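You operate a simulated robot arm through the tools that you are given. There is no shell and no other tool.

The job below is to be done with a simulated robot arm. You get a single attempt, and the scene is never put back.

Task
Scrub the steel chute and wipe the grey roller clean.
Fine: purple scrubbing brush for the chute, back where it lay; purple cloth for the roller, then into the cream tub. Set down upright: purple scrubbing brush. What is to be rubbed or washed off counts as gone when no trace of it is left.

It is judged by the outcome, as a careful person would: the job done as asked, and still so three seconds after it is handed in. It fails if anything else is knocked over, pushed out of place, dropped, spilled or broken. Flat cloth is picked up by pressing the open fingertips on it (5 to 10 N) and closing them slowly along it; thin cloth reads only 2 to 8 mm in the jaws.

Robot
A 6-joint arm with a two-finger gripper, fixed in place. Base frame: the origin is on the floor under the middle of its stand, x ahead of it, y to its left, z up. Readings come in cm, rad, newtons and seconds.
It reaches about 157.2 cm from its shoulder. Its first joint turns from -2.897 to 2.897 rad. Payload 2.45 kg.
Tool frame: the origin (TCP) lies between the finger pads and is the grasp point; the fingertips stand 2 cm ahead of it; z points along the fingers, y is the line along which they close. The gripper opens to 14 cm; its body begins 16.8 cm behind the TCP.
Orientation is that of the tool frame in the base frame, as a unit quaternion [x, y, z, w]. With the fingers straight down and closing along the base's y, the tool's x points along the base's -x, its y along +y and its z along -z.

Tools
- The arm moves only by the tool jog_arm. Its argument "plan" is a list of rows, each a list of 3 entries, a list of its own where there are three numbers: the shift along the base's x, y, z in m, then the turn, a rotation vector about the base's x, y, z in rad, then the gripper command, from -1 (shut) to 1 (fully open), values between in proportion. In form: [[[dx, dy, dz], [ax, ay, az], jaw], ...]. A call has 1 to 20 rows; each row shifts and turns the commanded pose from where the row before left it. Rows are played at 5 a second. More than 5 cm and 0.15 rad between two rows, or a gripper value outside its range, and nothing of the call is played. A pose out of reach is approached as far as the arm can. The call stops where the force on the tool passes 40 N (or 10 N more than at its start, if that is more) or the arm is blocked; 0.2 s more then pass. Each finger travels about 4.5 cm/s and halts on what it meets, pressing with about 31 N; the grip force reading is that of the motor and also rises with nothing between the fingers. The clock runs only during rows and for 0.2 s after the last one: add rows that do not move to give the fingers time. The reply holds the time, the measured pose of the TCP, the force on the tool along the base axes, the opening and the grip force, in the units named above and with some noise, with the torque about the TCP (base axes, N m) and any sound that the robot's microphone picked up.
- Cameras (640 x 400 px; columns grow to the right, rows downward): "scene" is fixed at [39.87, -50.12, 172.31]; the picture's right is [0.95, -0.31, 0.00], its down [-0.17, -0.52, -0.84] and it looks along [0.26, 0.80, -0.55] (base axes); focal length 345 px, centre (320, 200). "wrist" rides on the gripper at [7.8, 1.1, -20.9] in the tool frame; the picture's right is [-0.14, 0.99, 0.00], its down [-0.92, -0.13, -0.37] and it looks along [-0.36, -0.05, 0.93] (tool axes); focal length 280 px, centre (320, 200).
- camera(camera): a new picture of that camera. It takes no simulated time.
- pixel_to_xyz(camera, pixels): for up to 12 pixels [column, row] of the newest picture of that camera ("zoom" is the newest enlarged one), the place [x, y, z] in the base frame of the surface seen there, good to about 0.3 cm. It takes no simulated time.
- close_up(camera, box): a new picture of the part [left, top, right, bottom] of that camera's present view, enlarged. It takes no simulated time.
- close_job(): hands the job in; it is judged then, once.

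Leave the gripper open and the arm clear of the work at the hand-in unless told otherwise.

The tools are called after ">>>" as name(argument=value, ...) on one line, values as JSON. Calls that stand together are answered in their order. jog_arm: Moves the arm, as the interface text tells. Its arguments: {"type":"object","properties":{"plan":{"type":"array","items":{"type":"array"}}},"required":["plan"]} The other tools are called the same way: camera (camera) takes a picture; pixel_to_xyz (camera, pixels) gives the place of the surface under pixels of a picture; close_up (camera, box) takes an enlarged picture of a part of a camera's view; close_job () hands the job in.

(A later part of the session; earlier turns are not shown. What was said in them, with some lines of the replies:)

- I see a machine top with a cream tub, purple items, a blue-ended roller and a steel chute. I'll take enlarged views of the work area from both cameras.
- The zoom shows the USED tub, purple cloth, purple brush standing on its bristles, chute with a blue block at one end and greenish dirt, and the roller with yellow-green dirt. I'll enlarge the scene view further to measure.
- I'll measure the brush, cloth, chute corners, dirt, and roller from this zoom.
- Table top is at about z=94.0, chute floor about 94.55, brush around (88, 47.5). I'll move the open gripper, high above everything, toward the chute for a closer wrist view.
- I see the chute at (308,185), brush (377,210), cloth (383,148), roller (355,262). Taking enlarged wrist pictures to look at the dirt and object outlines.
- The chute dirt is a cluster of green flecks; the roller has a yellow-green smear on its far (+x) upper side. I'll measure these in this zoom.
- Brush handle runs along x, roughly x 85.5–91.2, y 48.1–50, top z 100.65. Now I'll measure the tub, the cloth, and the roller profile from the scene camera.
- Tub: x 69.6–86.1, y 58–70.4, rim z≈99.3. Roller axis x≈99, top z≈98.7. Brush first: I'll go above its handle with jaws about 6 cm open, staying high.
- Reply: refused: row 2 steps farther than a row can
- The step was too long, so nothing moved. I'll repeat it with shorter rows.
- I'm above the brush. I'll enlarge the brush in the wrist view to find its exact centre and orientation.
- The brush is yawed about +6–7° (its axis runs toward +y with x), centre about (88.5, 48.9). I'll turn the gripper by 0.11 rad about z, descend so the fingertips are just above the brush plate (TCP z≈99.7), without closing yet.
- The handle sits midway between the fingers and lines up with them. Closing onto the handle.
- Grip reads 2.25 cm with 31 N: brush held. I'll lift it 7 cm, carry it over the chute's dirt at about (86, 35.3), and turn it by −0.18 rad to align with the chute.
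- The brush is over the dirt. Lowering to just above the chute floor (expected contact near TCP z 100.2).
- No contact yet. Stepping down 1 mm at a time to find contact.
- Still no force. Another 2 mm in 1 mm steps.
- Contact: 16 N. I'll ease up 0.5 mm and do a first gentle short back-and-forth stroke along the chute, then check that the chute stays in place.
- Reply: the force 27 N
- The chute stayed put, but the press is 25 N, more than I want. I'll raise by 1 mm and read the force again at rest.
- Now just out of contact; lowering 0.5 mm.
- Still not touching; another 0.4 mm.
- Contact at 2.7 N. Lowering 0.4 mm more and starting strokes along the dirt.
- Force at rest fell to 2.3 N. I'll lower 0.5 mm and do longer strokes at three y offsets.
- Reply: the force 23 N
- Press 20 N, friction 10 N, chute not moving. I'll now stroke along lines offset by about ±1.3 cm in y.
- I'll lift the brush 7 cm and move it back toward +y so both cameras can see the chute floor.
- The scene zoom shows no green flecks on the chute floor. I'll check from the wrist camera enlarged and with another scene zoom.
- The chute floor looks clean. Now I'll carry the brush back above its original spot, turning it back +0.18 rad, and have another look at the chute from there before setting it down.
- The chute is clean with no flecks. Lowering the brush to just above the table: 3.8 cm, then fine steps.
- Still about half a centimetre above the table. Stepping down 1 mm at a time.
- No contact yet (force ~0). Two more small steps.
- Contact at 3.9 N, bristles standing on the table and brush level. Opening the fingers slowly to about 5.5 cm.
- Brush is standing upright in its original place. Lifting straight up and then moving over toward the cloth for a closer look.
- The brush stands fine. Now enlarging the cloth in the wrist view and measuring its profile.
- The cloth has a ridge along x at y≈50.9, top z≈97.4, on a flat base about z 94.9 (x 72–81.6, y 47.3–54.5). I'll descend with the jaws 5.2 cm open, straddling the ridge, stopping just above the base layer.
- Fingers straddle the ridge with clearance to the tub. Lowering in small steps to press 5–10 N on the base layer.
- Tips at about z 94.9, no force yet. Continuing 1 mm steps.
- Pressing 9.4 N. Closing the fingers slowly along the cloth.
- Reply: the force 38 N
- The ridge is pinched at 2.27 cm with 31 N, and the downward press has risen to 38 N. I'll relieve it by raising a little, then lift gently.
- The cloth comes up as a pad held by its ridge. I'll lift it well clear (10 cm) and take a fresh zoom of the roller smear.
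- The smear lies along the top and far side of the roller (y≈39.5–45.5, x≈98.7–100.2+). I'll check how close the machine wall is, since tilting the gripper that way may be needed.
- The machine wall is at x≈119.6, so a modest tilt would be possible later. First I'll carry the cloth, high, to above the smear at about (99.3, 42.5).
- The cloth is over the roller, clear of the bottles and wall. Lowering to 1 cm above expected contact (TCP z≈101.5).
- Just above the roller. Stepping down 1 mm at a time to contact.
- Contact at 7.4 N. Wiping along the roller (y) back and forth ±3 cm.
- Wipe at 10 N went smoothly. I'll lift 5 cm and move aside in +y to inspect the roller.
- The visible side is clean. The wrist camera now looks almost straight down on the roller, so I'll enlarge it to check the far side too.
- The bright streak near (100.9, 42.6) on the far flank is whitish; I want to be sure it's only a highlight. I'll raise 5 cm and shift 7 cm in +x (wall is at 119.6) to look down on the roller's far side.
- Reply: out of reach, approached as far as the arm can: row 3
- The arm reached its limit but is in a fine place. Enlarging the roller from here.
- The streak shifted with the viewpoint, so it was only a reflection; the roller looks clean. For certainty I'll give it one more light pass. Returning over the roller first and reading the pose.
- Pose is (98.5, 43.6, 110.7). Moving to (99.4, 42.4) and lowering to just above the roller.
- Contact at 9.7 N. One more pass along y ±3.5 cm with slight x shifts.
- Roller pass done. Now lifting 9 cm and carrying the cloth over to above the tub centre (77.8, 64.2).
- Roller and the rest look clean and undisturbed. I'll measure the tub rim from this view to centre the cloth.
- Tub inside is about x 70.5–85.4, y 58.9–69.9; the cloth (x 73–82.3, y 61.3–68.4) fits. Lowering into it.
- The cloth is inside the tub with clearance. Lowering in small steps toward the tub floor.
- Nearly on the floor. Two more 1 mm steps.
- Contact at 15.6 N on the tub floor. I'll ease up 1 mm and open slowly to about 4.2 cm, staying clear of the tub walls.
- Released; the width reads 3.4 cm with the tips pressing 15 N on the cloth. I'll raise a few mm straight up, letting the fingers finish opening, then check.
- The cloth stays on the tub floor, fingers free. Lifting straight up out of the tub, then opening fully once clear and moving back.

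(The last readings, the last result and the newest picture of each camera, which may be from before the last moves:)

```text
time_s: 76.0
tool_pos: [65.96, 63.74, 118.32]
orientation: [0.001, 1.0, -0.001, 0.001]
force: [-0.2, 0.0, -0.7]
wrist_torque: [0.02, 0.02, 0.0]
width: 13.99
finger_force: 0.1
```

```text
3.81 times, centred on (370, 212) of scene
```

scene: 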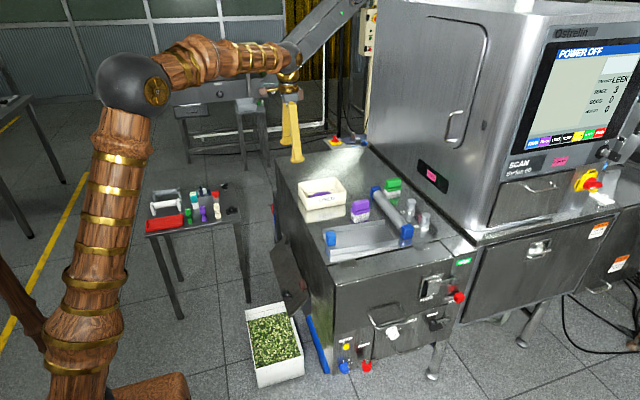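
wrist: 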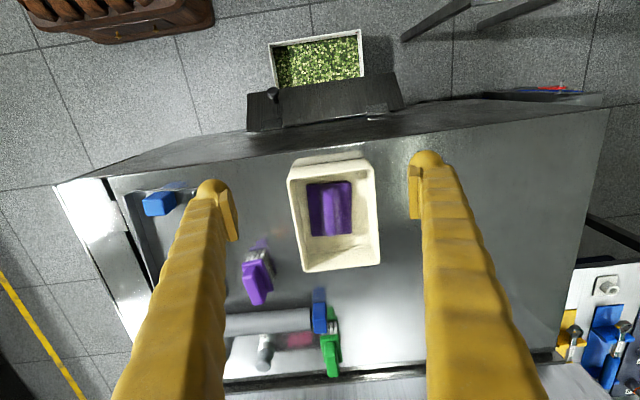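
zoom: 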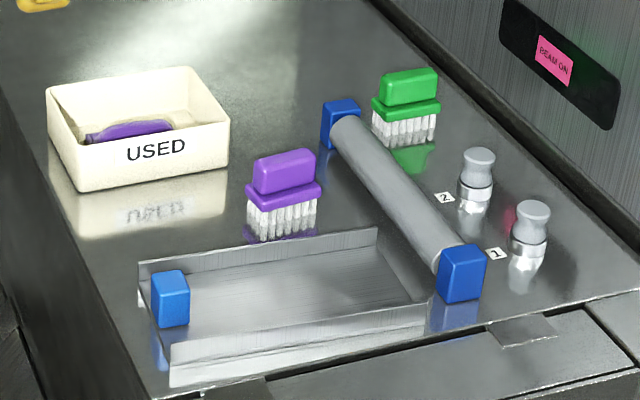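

Cloth in tub, brush upright, all else in place. I'll move the arm back to its starting spot and do final close-ups of chute, roller, brush and tub.

>>> jog_arm(plan=[[[-0.035, -0.02, 0.02], [0, 0, 0], 1], [[-0.035, -0.025, 0.02], [0, 0, 0], 1], [[-0.035, -0.03, 0.02], [0, 0, 0], 1], [[-0.03, -0.035, 0.015], [0, 0, 0], 1], [[0, -0.03, 0.015], [0, 0, 0], 1], [[0, 0, 0], [0, 0, 0], 1]])

>>> close_up(camera="scene", box=[325, 205, 425, 268])

>>> close_up(camera="scene", box=[365, 180, 435, 225])

>>> close_up(camera="scene", box=[310, 175, 450, 265])

```text
refused: row 3 steps farther than a row can; nothing moved
```

```text
6.35 times, centred on (375, 236) of scene
```

zoom: 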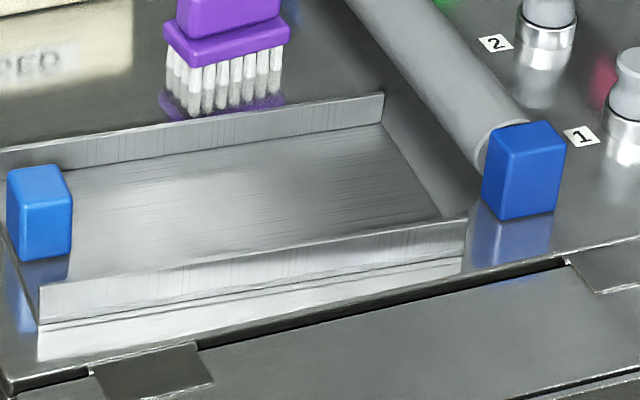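

```text
8.89 times, centred on (400, 202) of scene
```

zoom: 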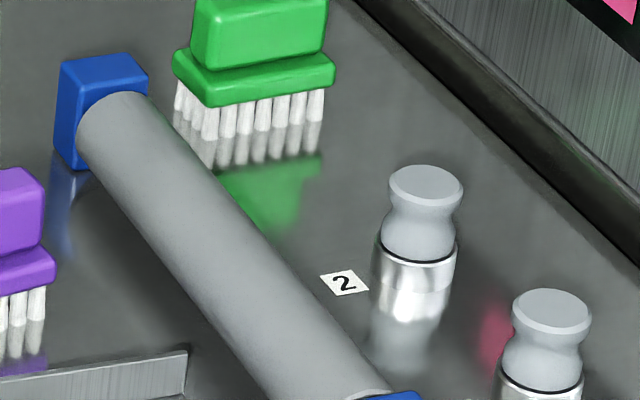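

```text
4.44 times, centred on (380, 220) of scene
```

zoom: 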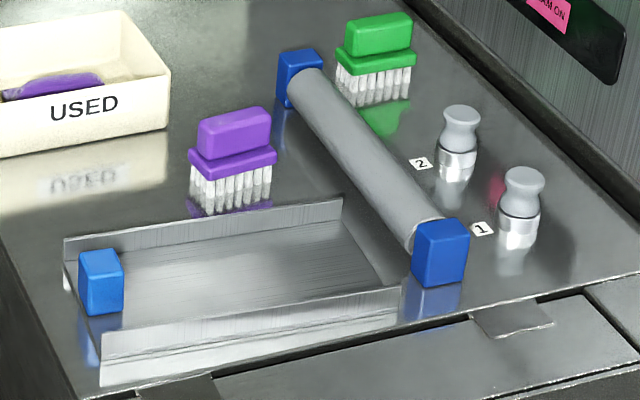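

All clean, and brush, tub, chute, bottles sit at the same pixels as at the start. That last move was refused (step too long), so I'll retreat with shorter rows.

>>> jog_arm(plan=[[[-0.03, -0.02, 0.02], [0, 0, 0], 1], [[-0.03, -0.025, 0.02], [0, 0, 0], 1], [[-0.03, -0.025, 0.02], [0, 0, 0], 1], [[-0.03, -0.025, 0.02], [0, 0, 0], 1], [[-0.02, -0.03, 0.015], [0, 0, 0], 1], [[0, 0, 0], [0, 0, 0], 1], [[0, 0, 0], [0, 0, 0], 1]])

>>> camera(camera="scene")

>>> camera(camera="wrist")

```text
time_s: 77.6
tool_pos: [51.83, 50.97, 127.75]
orientation: [0.001, 1.0, 0.0, 0.0]
force: [0.3, -0.2, 0.5]
wrist_torque: [0.0, -0.01, 0.0]
width: 13.98
finger_force: 0.1
```

```text
taken
```

scene: 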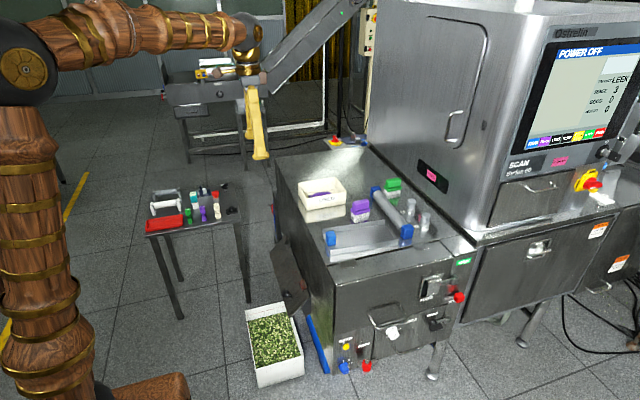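

```text
taken
```

wrist: 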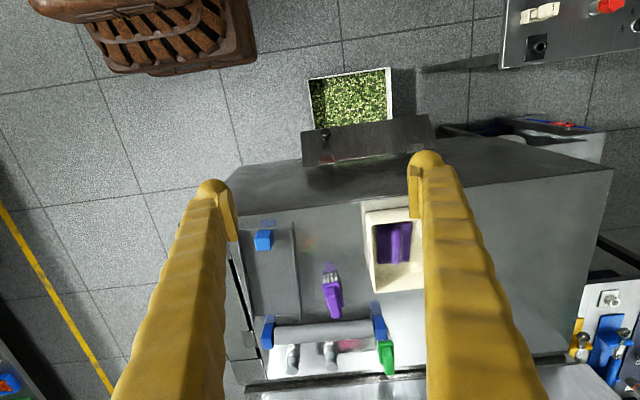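

The chute and roller are clean. The purple brush stands upright where it lay, and the cloth is in the cream tub. The arm is clear and the gripper open, so I'm handing the job in.

>>> close_job()

```text
The job is handed in.
```

The chute and the grey roller are both clean, and the job is handed in; no result came back with the hand-in.

- **Chute:** I scrubbed it with the purple brush until no green flecks showed in either camera. The brush is back where it lay, upright on its bristles.
- **Roller:** I wiped it twice with the purple cloth, pressing at about 10 N. After the first wipe I checked the top and the far side, and no smear showed. I did not look at the underside of the roller.
- **Cloth:** It lies on the floor of the cream tub.
- **Everything else:** In the last pictures the tub, bottles, green brush and chute are where they were at the start.

The gripper is open and the arm is back near its starting position.
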